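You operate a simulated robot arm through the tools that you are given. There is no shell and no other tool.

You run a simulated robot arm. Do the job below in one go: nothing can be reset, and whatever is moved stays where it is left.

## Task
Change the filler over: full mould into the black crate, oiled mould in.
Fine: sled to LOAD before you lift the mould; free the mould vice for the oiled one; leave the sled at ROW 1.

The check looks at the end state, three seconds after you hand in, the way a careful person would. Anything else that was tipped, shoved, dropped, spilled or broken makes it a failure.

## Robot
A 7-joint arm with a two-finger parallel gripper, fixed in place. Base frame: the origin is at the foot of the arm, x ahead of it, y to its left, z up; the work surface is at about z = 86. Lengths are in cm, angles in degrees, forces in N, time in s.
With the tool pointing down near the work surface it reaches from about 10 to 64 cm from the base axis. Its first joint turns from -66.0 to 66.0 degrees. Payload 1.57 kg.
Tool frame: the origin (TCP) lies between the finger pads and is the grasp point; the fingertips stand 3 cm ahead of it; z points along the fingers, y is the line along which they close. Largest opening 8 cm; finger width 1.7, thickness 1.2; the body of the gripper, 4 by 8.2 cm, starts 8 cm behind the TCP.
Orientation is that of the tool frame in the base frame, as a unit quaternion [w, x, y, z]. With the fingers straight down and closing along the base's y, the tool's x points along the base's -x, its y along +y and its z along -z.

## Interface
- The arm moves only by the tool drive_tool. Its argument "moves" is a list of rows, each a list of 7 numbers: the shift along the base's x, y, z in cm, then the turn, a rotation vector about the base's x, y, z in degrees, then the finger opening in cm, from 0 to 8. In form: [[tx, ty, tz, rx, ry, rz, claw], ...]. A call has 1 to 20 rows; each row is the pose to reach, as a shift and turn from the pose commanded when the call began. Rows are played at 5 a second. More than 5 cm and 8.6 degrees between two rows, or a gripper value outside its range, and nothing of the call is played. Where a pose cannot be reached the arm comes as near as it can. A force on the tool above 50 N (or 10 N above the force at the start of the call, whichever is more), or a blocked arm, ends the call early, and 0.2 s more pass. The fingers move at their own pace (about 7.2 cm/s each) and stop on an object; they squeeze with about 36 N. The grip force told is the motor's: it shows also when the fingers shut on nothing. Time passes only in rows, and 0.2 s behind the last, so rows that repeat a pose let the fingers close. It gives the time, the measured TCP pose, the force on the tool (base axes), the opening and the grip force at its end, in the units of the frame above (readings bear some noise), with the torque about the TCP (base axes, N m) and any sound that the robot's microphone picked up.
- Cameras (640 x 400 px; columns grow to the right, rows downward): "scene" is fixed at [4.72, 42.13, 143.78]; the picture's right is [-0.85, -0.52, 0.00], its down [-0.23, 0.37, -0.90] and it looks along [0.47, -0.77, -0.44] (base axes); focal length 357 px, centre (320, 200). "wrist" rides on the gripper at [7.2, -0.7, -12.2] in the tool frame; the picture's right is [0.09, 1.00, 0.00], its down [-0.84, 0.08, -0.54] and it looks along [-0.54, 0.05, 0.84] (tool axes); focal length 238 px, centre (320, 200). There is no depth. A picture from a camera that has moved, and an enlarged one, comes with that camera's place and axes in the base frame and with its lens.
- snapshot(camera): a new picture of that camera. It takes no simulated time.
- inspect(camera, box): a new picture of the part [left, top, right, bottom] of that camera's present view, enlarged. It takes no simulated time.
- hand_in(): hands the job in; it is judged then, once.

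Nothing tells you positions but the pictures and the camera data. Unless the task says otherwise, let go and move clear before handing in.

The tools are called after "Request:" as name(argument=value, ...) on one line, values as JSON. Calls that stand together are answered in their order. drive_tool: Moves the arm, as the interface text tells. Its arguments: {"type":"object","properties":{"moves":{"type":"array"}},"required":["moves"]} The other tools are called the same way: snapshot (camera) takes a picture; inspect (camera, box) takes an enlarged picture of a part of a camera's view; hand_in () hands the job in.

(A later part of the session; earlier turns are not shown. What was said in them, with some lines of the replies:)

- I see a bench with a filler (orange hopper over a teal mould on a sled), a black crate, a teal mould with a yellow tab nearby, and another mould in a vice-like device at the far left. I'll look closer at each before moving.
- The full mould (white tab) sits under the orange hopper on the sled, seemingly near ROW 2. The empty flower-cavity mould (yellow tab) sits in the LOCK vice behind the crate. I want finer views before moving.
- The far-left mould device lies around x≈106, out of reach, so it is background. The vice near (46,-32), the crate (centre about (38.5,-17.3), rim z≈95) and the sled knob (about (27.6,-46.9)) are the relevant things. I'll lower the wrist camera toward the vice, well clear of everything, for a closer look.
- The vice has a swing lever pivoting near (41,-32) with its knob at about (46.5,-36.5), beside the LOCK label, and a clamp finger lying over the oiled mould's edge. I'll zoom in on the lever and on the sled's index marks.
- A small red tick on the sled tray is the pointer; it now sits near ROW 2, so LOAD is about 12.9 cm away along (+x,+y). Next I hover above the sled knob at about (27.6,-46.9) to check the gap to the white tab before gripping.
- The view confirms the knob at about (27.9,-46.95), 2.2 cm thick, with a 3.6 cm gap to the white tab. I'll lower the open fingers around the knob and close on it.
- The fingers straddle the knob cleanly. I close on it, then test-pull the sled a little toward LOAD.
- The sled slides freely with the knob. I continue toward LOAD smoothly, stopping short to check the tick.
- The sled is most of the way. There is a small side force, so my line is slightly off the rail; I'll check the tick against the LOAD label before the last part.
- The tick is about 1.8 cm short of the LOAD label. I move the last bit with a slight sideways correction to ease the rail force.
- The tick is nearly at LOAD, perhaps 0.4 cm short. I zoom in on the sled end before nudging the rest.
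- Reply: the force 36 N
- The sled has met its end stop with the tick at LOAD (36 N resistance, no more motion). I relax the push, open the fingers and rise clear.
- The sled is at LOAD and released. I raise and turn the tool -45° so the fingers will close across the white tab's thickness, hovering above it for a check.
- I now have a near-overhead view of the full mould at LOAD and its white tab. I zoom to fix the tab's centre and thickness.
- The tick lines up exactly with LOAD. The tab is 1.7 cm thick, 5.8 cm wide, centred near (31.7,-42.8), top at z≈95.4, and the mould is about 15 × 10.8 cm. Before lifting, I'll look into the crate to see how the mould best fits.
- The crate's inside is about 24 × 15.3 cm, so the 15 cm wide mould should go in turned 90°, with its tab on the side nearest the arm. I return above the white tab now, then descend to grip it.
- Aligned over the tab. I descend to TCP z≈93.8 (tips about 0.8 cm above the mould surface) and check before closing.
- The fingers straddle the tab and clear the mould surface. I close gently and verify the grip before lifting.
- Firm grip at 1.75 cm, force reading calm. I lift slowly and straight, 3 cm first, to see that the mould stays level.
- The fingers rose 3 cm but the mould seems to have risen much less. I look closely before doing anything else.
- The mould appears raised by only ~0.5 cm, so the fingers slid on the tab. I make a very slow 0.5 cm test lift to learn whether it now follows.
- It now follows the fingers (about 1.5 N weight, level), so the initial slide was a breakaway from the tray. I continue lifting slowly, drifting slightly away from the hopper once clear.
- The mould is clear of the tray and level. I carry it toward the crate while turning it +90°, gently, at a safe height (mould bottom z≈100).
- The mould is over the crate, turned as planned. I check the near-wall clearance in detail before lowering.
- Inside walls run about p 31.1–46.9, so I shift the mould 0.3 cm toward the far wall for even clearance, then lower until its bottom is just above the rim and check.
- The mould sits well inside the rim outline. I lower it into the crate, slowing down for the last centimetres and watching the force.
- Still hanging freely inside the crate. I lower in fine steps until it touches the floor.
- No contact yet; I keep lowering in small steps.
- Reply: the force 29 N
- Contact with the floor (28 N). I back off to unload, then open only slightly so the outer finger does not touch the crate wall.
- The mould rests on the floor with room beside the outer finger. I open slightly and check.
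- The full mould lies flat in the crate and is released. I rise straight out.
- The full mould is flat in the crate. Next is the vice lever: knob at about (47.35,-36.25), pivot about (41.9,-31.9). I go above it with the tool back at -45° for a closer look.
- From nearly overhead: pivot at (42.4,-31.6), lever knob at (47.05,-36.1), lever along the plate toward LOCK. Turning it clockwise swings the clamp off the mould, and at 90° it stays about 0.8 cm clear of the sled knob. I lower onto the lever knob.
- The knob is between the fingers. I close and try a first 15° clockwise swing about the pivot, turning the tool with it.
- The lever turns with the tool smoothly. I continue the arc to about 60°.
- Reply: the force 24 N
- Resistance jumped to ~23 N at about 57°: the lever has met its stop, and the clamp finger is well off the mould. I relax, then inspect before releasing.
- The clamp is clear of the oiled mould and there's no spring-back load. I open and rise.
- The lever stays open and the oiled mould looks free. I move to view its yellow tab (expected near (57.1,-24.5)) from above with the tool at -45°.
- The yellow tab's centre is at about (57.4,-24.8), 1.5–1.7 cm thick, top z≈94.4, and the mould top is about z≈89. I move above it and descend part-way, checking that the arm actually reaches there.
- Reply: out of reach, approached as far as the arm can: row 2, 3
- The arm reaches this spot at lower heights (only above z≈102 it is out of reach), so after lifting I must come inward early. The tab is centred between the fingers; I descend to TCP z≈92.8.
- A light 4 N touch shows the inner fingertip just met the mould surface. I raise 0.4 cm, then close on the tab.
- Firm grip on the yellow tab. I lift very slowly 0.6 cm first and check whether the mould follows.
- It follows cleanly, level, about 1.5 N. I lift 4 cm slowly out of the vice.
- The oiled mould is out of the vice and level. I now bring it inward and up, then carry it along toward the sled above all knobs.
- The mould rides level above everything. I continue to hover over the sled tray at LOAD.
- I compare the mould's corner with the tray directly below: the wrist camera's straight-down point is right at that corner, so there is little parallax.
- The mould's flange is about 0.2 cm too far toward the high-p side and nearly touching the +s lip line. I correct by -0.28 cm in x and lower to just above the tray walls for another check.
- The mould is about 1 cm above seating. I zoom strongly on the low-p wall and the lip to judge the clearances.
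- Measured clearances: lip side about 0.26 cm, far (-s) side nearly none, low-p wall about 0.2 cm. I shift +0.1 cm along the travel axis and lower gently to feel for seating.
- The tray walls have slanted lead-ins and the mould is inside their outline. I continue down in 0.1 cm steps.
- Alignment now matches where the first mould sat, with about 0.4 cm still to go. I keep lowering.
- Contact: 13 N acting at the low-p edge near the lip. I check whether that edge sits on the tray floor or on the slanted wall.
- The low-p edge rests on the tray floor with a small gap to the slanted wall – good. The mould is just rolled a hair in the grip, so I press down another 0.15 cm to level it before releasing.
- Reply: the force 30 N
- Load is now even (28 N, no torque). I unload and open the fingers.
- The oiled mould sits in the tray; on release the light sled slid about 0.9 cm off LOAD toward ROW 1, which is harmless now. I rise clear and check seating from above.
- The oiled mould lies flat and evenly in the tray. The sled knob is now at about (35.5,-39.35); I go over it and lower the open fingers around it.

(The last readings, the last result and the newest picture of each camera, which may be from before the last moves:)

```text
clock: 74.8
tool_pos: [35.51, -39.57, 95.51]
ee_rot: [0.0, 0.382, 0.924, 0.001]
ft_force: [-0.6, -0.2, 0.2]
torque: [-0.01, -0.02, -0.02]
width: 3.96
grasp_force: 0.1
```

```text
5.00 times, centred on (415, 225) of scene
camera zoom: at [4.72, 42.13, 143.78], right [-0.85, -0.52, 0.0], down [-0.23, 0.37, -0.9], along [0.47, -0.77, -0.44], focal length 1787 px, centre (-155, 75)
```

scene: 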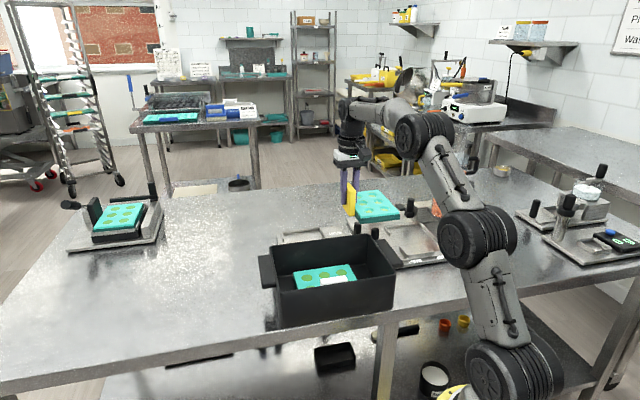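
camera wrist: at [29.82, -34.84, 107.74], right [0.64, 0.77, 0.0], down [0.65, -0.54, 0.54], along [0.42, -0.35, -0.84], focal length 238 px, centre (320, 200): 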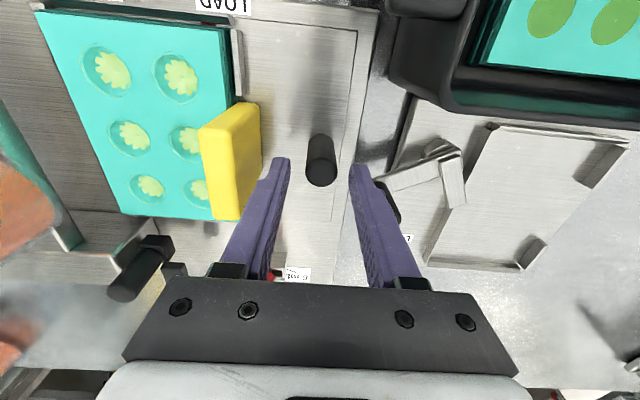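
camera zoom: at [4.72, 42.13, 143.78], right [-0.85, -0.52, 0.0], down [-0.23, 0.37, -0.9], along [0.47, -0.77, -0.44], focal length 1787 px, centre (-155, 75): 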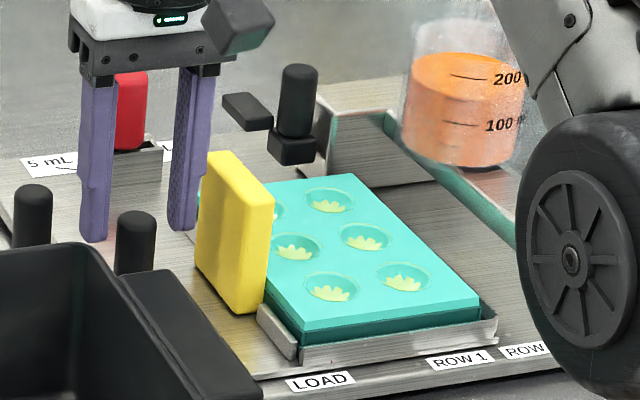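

Knob centred between the fingers and the lever knob well clear. I descend, close, and begin moving toward ROW 1.

Request:
drive_tool(moves=[[0, 0, -1.5, 0, 0, 0, 4], [0, 0, -3, 0, 0, 0, 4], [0, 0, -3.9, 0, 0, 0, 4], [0, 0, -3.9, 0, 0, 0, 3], [0, 0, -3.9, 0, 0, 0, 1.5], [0, 0, -3.9, 0, 0, 0, 1.5], [0, 0, -3.9, 0, 0, 0, 1.5]])

Request:
snapshot(camera="wrist")

Request:
inspect(camera="scene", box=[390, 235, 480, 275])

```text
clock: 76.4
tool_pos: [35.45, -39.24, 91.56]
ee_rot: [0.0, 0.383, 0.924, 0.0]
ft_force: [-0.1, -1.4, 0.1]
torque: [0.17, -0.54, 0.11]
width: 2.15
grasp_force: 34.3
```

```text
taken
camera wrist: at [29.82, -34.65, 103.84], right [0.64, 0.77, 0.0], down [0.65, -0.54, 0.54], along [0.42, -0.35, -0.84], focal length 238 px, centre (320, 200)
```

wrist: 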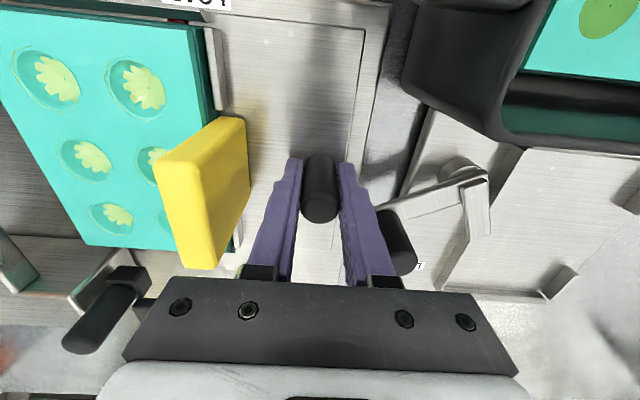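

```text
7.11 times, centred on (435, 255) of scene
camera zoom: at [4.72, 42.13, 143.78], right [-0.85, -0.52, 0.0], down [-0.23, 0.37, -0.9], along [0.47, -0.77, -0.44], focal length 2542 px, centre (-498, -191)
```

zoom: 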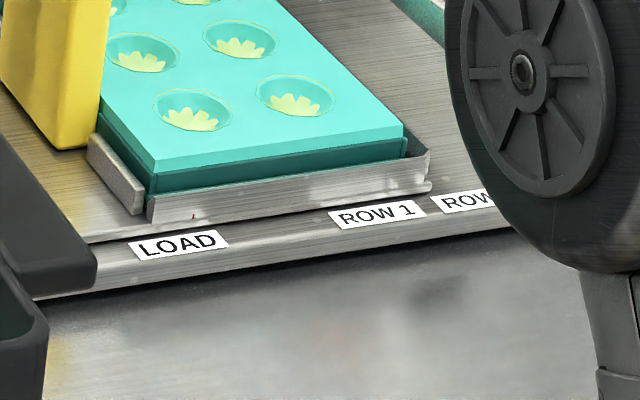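

Gripped. The tick needs about 7.2 cm more toward ROW 1. I move 6.6 cm along the rail and then check.

Request:
drive_tool(moves=[[-0.4, -0.4, 0, 0, 0, 0, 1.5], [-0.9, -0.89, 0, 0, 0, 0, 1.5], [-1.4, -1.38, 0, 0, 0, 0, 1.5], [-1.9, -1.88, 0, 0, 0, 0, 1.5], [-2.4, -2.37, 0, 0, 0, 0, 1.5], [-2.9, -2.86, 0, 0, 0, 0, 1.5], [-3.4, -3.36, 0, 0, 0, 0, 1.5], [-3.9, -3.85, 0, 0, 0, 0, 1.5], [-4.4, -4.34, 0, 0, 0, 0, 1.5], [-4.7, -4.64, 0, 0, 0, 0, 1.5]])

Request:
inspect(camera="scene", box=[410, 235, 490, 275])

Request:
inspect(camera="scene", box=[380, 180, 490, 270])

Request:
snapshot(camera="wrist")

```text
clock: 78.6
tool_pos: [30.71, -44.11, 91.75]
ee_rot: [0.001, 0.382, 0.924, -0.001]
ft_force: [11.0, -13.9, 0.2]
torque: [0.8, -0.24, 0.07]
width: 2.16
grasp_force: 34.3
```

```text
8.00 times, centred on (450, 255) of scene
camera zoom: at [4.77, 42.08, 143.79], right [-0.85, -0.52, 0.0], down [-0.23, 0.37, -0.9], along [0.47, -0.77, -0.44], focal length 2860 px, centre (-720, -240)
```

zoom: 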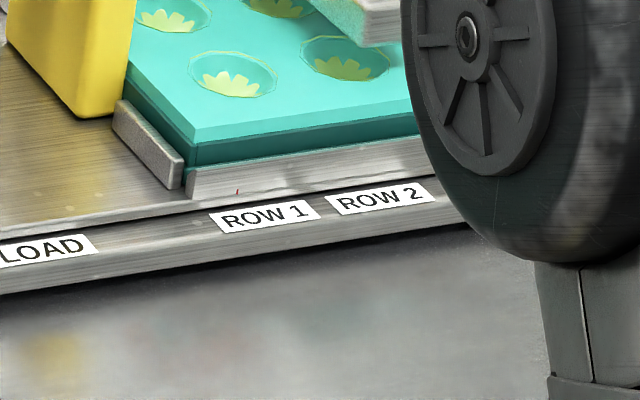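

```text
4.44 times, centred on (435, 225) of scene
camera zoom: at [4.77, 42.08, 143.79], right [-0.85, -0.52, 0.0], down [-0.23, 0.37, -0.9], along [0.47, -0.77, -0.44], focal length 1589 px, centre (-191, 89)
```

zoom: 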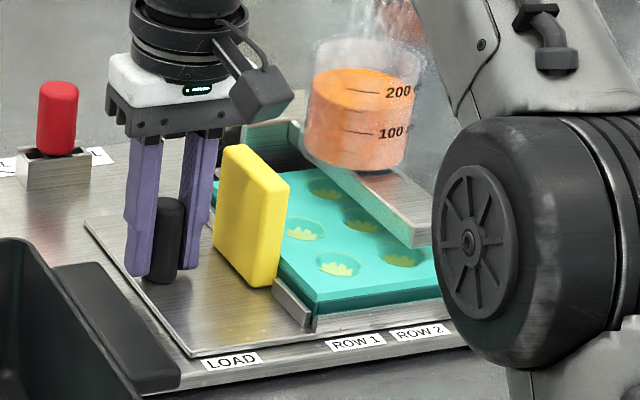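

```text
taken
camera wrist: at [25.08, -39.36, 103.85], right [0.64, 0.77, 0.0], down [0.65, -0.54, 0.54], along [0.42, -0.35, -0.84], focal length 238 px, centre (320, 200)
```

wrist: 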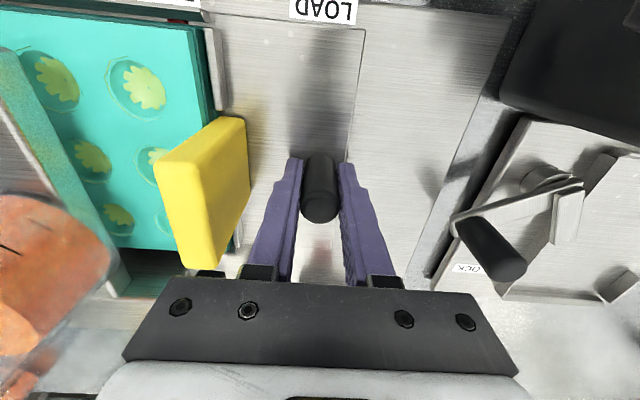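

The tick is ~0.5 cm short of ROW 1, with some sideways load. I add the last bit with a small sideways correction.

Request:
drive_tool(moves=[[0.02, -0.26, 0, 0, 0, 0, 1.5], [-0.12, -0.4, 0, 0, 0, 0, 1.5], [-0.24, -0.52, 0, 0, 0, 0, 1.5], [-0.24, -0.52, 0, 0, 0, 0, 1.5]])

Request:
inspect(camera="scene", box=[410, 235, 490, 275])

Request:
inspect(camera="scene", box=[425, 245, 465, 265])

```text
clock: 79.6
tool_pos: [30.34, -44.53, 91.72]
ee_rot: [-0.002, 0.382, 0.924, 0.0]
ft_force: [-9.2, 4.0, 5.0]
torque: [1.01, -0.06, 0.04]
width: 2.17
grasp_force: 35.4
```

```text
8.00 times, centred on (450, 255) of scene
camera zoom: at [4.69, 42.15, 143.77], right [-0.85, -0.52, 0.0], down [-0.23, 0.37, -0.9], along [0.47, -0.77, -0.43], focal length 2860 px, centre (-720, -240)
```

zoom: 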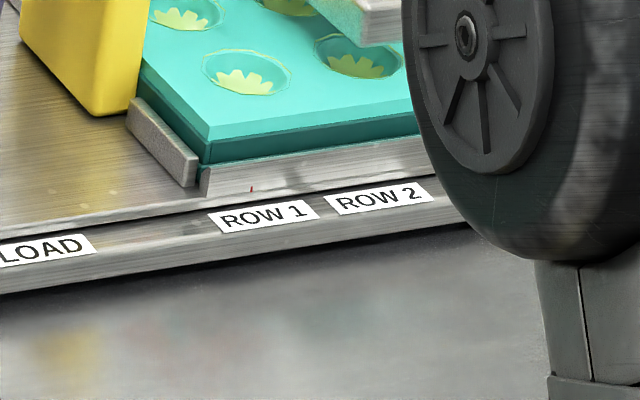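

```text
16.00 times, centred on (445, 255) of scene
camera zoom: at [4.69, 42.15, 143.77], right [-0.85, -0.52, 0.0], down [-0.23, 0.37, -0.9], along [0.47, -0.77, -0.43], focal length 5719 px, centre (-1680, -680)
```

zoom: 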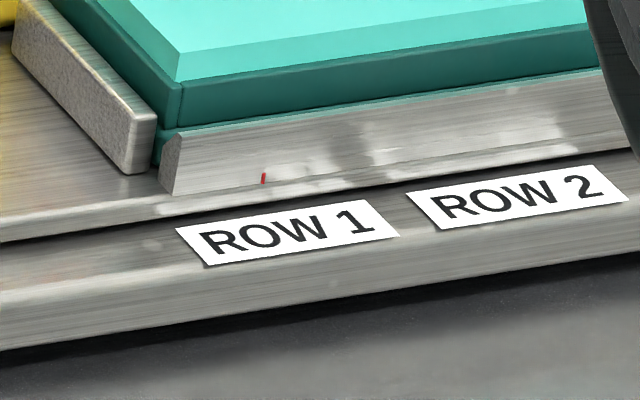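

The tick is within about 0.05 cm of ROW 1. I ease the residual sideways load, open slowly, and recheck before leaving.

Request:
drive_tool(moves=[[-0.05, 0.09, 0, 0, 0, 0, 1.5], [-0.05, 0.09, 0, 0, 0, 0, 1.5]])

Request:
inspect(camera="scene", box=[425, 245, 465, 265])

```text
clock: 80.2
tool_pos: [30.3, -44.45, 91.77]
ee_rot: [0.001, 0.382, 0.924, 0.0]
ft_force: [-5.6, 4.2, 4.7]
torque: [0.1, 0.6, -0.08]
width: 2.17
grasp_force: 34.9
```

```text
16.00 times, centred on (445, 255) of scene
camera zoom: at [4.7, 42.14, 143.77], right [-0.85, -0.52, 0.0], down [-0.23, 0.37, -0.9], along [0.47, -0.77, -0.43], focal length 5719 px, centre (-1680, -680)
```

zoom: 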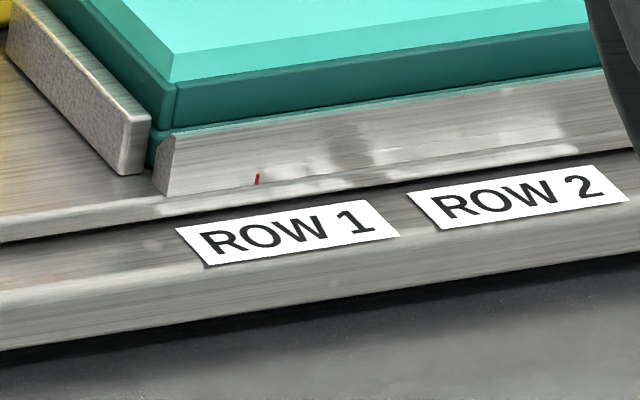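

Request:
drive_tool(moves=[[-0.08, -0.1, 0, 0, 0, 0, 1.5], [-0.08, -0.1, 0, 0, 0, 0, 1.5], [-0.08, -0.1, 0, 0, 0, 0, 2.4], [-0.08, -0.1, 0, 0, 0, 0, 3.2], [-0.08, -0.1, 0, 0, 0, 0, 3.8], [-0.08, -0.1, 0, 0, 0, 0, 3.8]])

Request:
inspect(camera="scene", box=[425, 245, 465, 265])

Request:
snapshot(camera="wrist")

```text
clock: 81.6
tool_pos: [30.34, -44.52, 91.69]
ee_rot: [0.0, 0.383, 0.924, 0.0]
ft_force: [0.2, 0.0, 0.6]
torque: [-0.03, -0.03, 0.03]
width: 3.79
grasp_force: 0.1
```

```text
16.00 times, centred on (445, 255) of scene
camera zoom: at [4.72, 42.13, 143.78], right [-0.85, -0.52, 0.0], down [-0.23, 0.37, -0.9], along [0.47, -0.77, -0.44], focal length 5719 px, centre (-1680, -680)
```

zoom: 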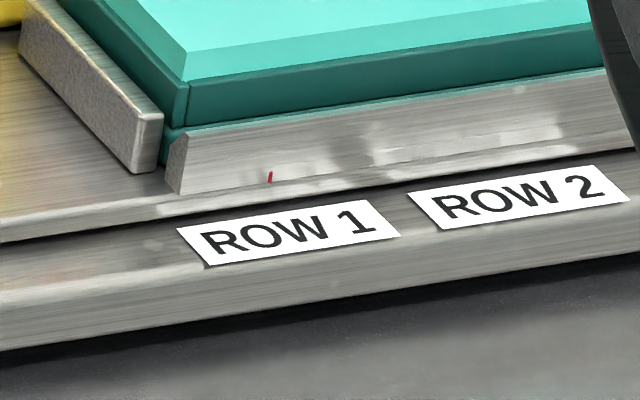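

```text
taken
camera wrist: at [24.69, -39.77, 103.88], right [0.64, 0.77, 0.0], down [0.65, -0.54, 0.54], along [0.42, -0.35, -0.84], focal length 238 px, centre (320, 200)
```

wrist: 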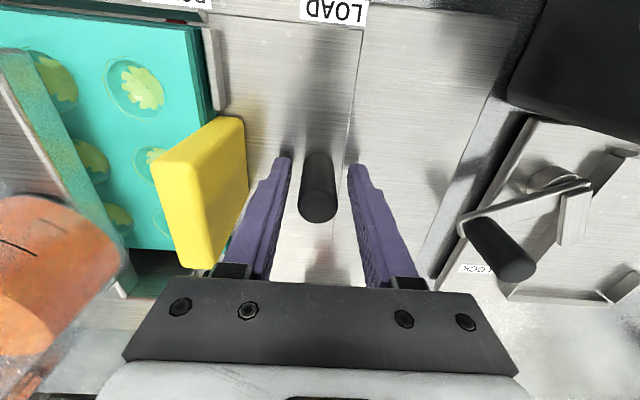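

Released with the tick aligned to ROW 1 (within ~0.1 cm). I rise straight up and verify from above.

Request:
drive_tool(moves=[[0, 0, 1.5, 0, 0, 0, 3.8], [0, 0, 4, 0, 0, 0, 3.8], [0, 0, 8, 0, 0, 0, 3.8], [0, 0, 12, 0, 0, 0, 3.8], [0, 0, 16, 0, 0, 0, 3.8]])

Request:
drive_tool(moves=[[-2, 2, 0, 0, 0, 0, 3.8], [-4, 4, 0, 0, 0, 0, 3.8], [-6, 6, 0, 0, 0, 0, 3.8]])

Request:
snapshot(camera="wrist")

Request:
snapshot(camera="scene")

```text
clock: 82.8
tool_pos: [30.25, -44.52, 107.55]
ee_rot: [-0.001, 0.383, 0.924, 0.0]
ft_force: [-0.3, 0.2, 0.0]
torque: [-0.03, -0.01, -0.02]
width: 3.79
grasp_force: 0.1
```

```text
clock: 83.6
tool_pos: [24.43, -38.47, 107.56]
ee_rot: [0.001, 0.383, 0.924, 0.0]
ft_force: [-0.4, 0.0, -0.3]
torque: [0.03, 0.01, 0.01]
width: 3.79
grasp_force: 0.1
```

```text
taken
camera wrist: at [18.7, -33.84, 119.81], right [0.64, 0.77, 0.0], down [0.65, -0.54, 0.54], along [0.42, -0.35, -0.84], focal length 238 px, centre (320, 200)
```

wrist: 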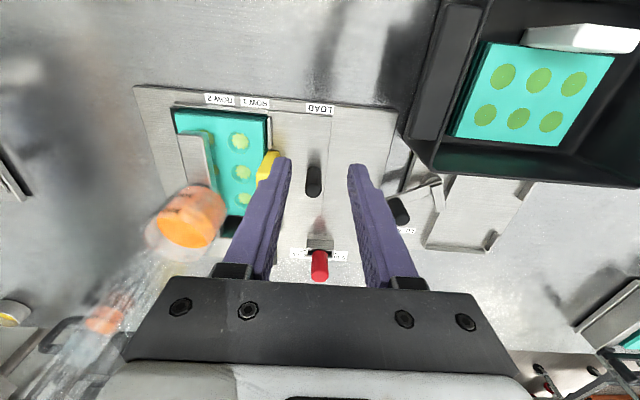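

```text
taken
```

scene: 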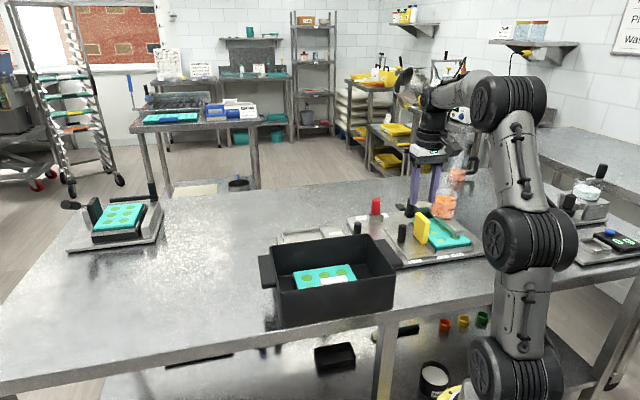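

Request:
inspect(camera="wrist", box=[190, 80, 350, 180])

Request:
inspect(camera="wrist", box=[160, 90, 290, 230])

Request:
inspect(camera="scene", box=[380, 190, 490, 270])

Request:
inspect(camera="scene", box=[255, 215, 415, 315])

```text
4.00 times, centred on (270, 130) of wrist
camera zoom: at [18.7, -33.84, 119.81], right [0.64, 0.77, 0.0], down [0.65, -0.54, 0.54], along [0.42, -0.35, -0.84], focal length 953 px, centre (520, 480)
```

zoom: 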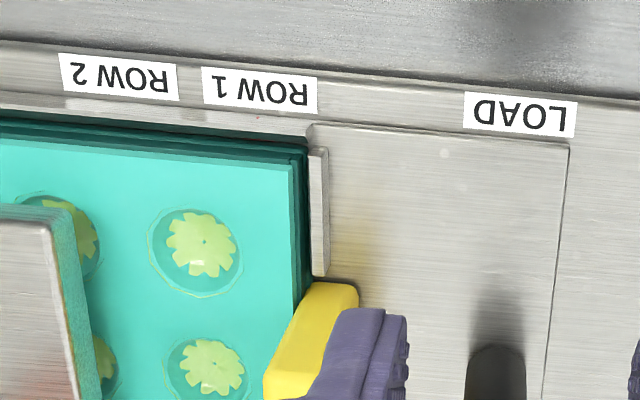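

```text
2.86 times, centred on (225, 160) of wrist
camera zoom: at [18.7, -33.84, 119.81], right [0.64, 0.77, 0.0], down [0.65, -0.54, 0.54], along [0.42, -0.35, -0.84], focal length 681 px, centre (591, 314)
```

zoom: 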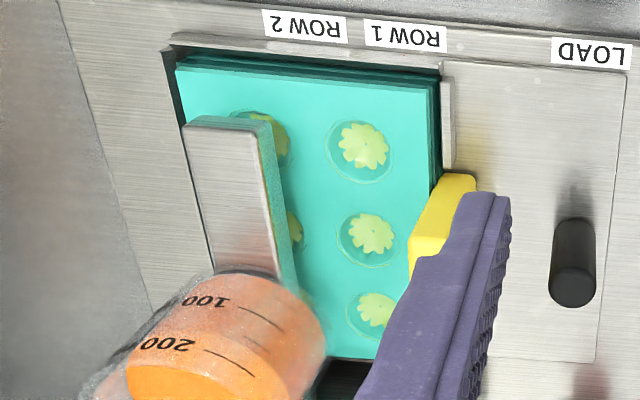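

```text
5.00 times, centred on (435, 230) of scene
camera zoom: at [4.72, 42.13, 143.77], right [-0.85, -0.52, 0.0], down [-0.23, 0.37, -0.9], along [0.47, -0.77, -0.44], focal length 1787 px, centre (-255, 50)
```

zoom: 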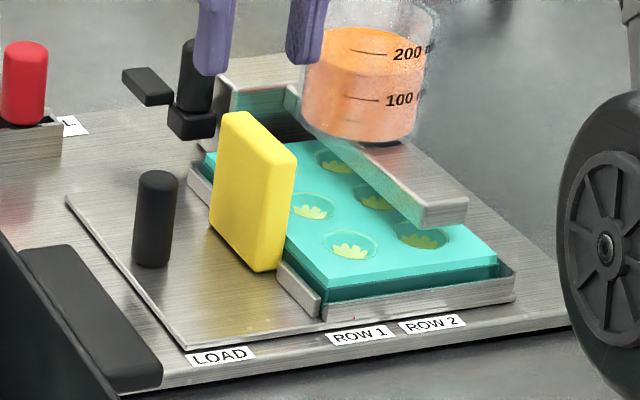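

```text
4.00 times, centred on (335, 265) of scene
camera zoom: at [4.72, 42.13, 143.77], right [-0.85, -0.52, 0.0], down [-0.23, 0.37, -0.9], along [0.47, -0.77, -0.44], focal length 1430 px, centre (260, -60)
```

zoom: 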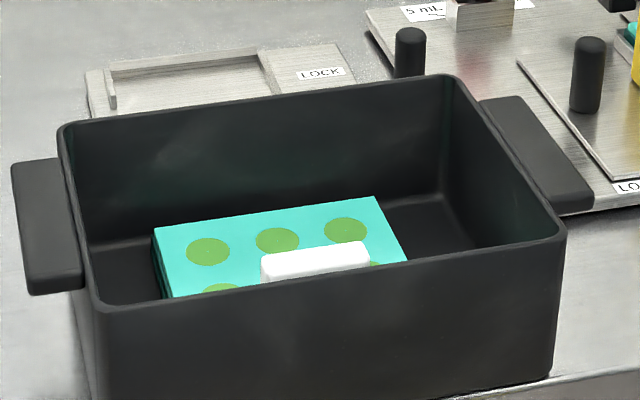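

The tick is aligned with ROW 1, the nozzle is over the leading row, the oiled mould sits in the tray, and the full mould lies in the crate with everything else undisturbed. I retreat to a clear position before handing in.

Request:
drive_tool(moves=[[0, 2, 2, 0, 0, 0, 3.8], [0, 4, 5, 0, 0, 0, 3.8], [0, 6, 8, 0, 0, 0, 3.8], [0, 8, 11, 0, 0, 0, 3.8], [0, 8, 11, 0, 0, 0, 3.8]])

Request:
snapshot(camera="scene")

Request:
inspect(camera="scene", box=[425, 240, 475, 268])

```text
clock: 84.8
tool_pos: [24.46, -30.47, 118.81]
ee_rot: [0.0, 0.383, 0.924, 0.0]
ft_force: [0.2, 0.6, 0.3]
torque: [-0.01, -0.02, -0.02]
width: 3.78
grasp_force: 0.1
```

```text
taken
```

scene: 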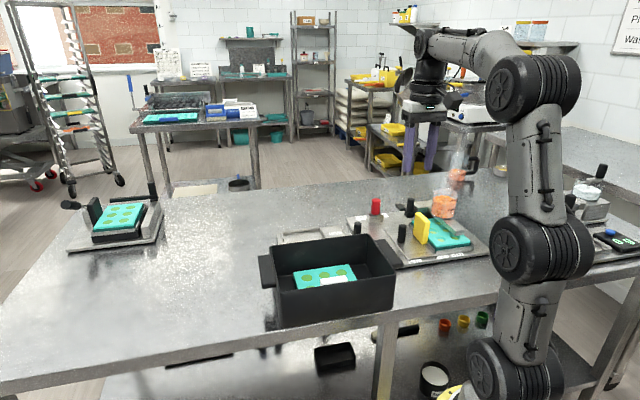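

```text
12.80 times, centred on (450, 254) of scene
camera zoom: at [4.72, 42.13, 143.78], right [-0.85, -0.52, 0.0], down [-0.23, 0.37, -0.9], along [0.47, -0.77, -0.44], focal length 4575 px, centre (-1344, -491)
```

zoom: 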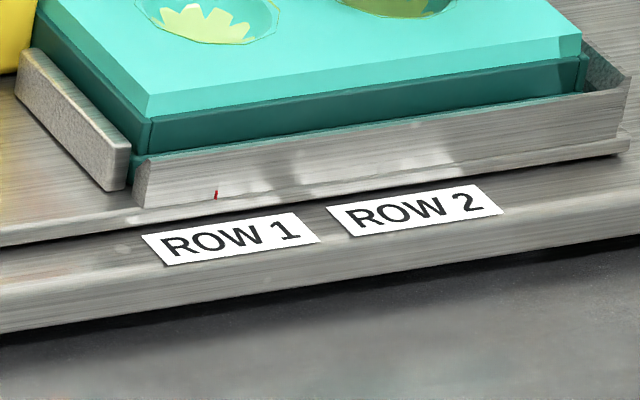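

The arm is clear. The sled tick is at ROW 1 with the oiled mould seated in its tray, and the full mould is in the black crate. The vice is open and empty, and nothing else was moved, so I'm handing in.

Request:
hand_in()

```text
The job is handed in.
```

The filler is changed over and the job is handed in; I haven't seen the check's result.

- **Full mould:** it lies flat in the black crate, turned 90° from how it sat on the sled because the crate is barely wider than the mould. I pulled the sled to its stop at LOAD before lifting it.
- **Oiled mould:** it sits flat in the sled's tray. I turned the vice lever clockwise to its stop to free the mould, and left the lever open and the vice empty.
- **Sled:** it is at ROW 1, with the red tick within about 0.1 cm of the label and the nozzle bar over the mould's first row.

Three small things happened on the way:

- **Slip on the full mould:** the fingers slid about 2.5 cm up its tab at the start of the lift, then held; the mould stayed level.
- **Touch on the oiled mould:** a fingertip touched its top with about 4 N as I reached for the tab. I raised the fingers before gripping.
- **Sled shift:** the sled slid about 1 cm off LOAD when I released the oiled mould, before I moved it on to ROW 1.

I saw nothing spilled, tipped or damaged in the last pictures.
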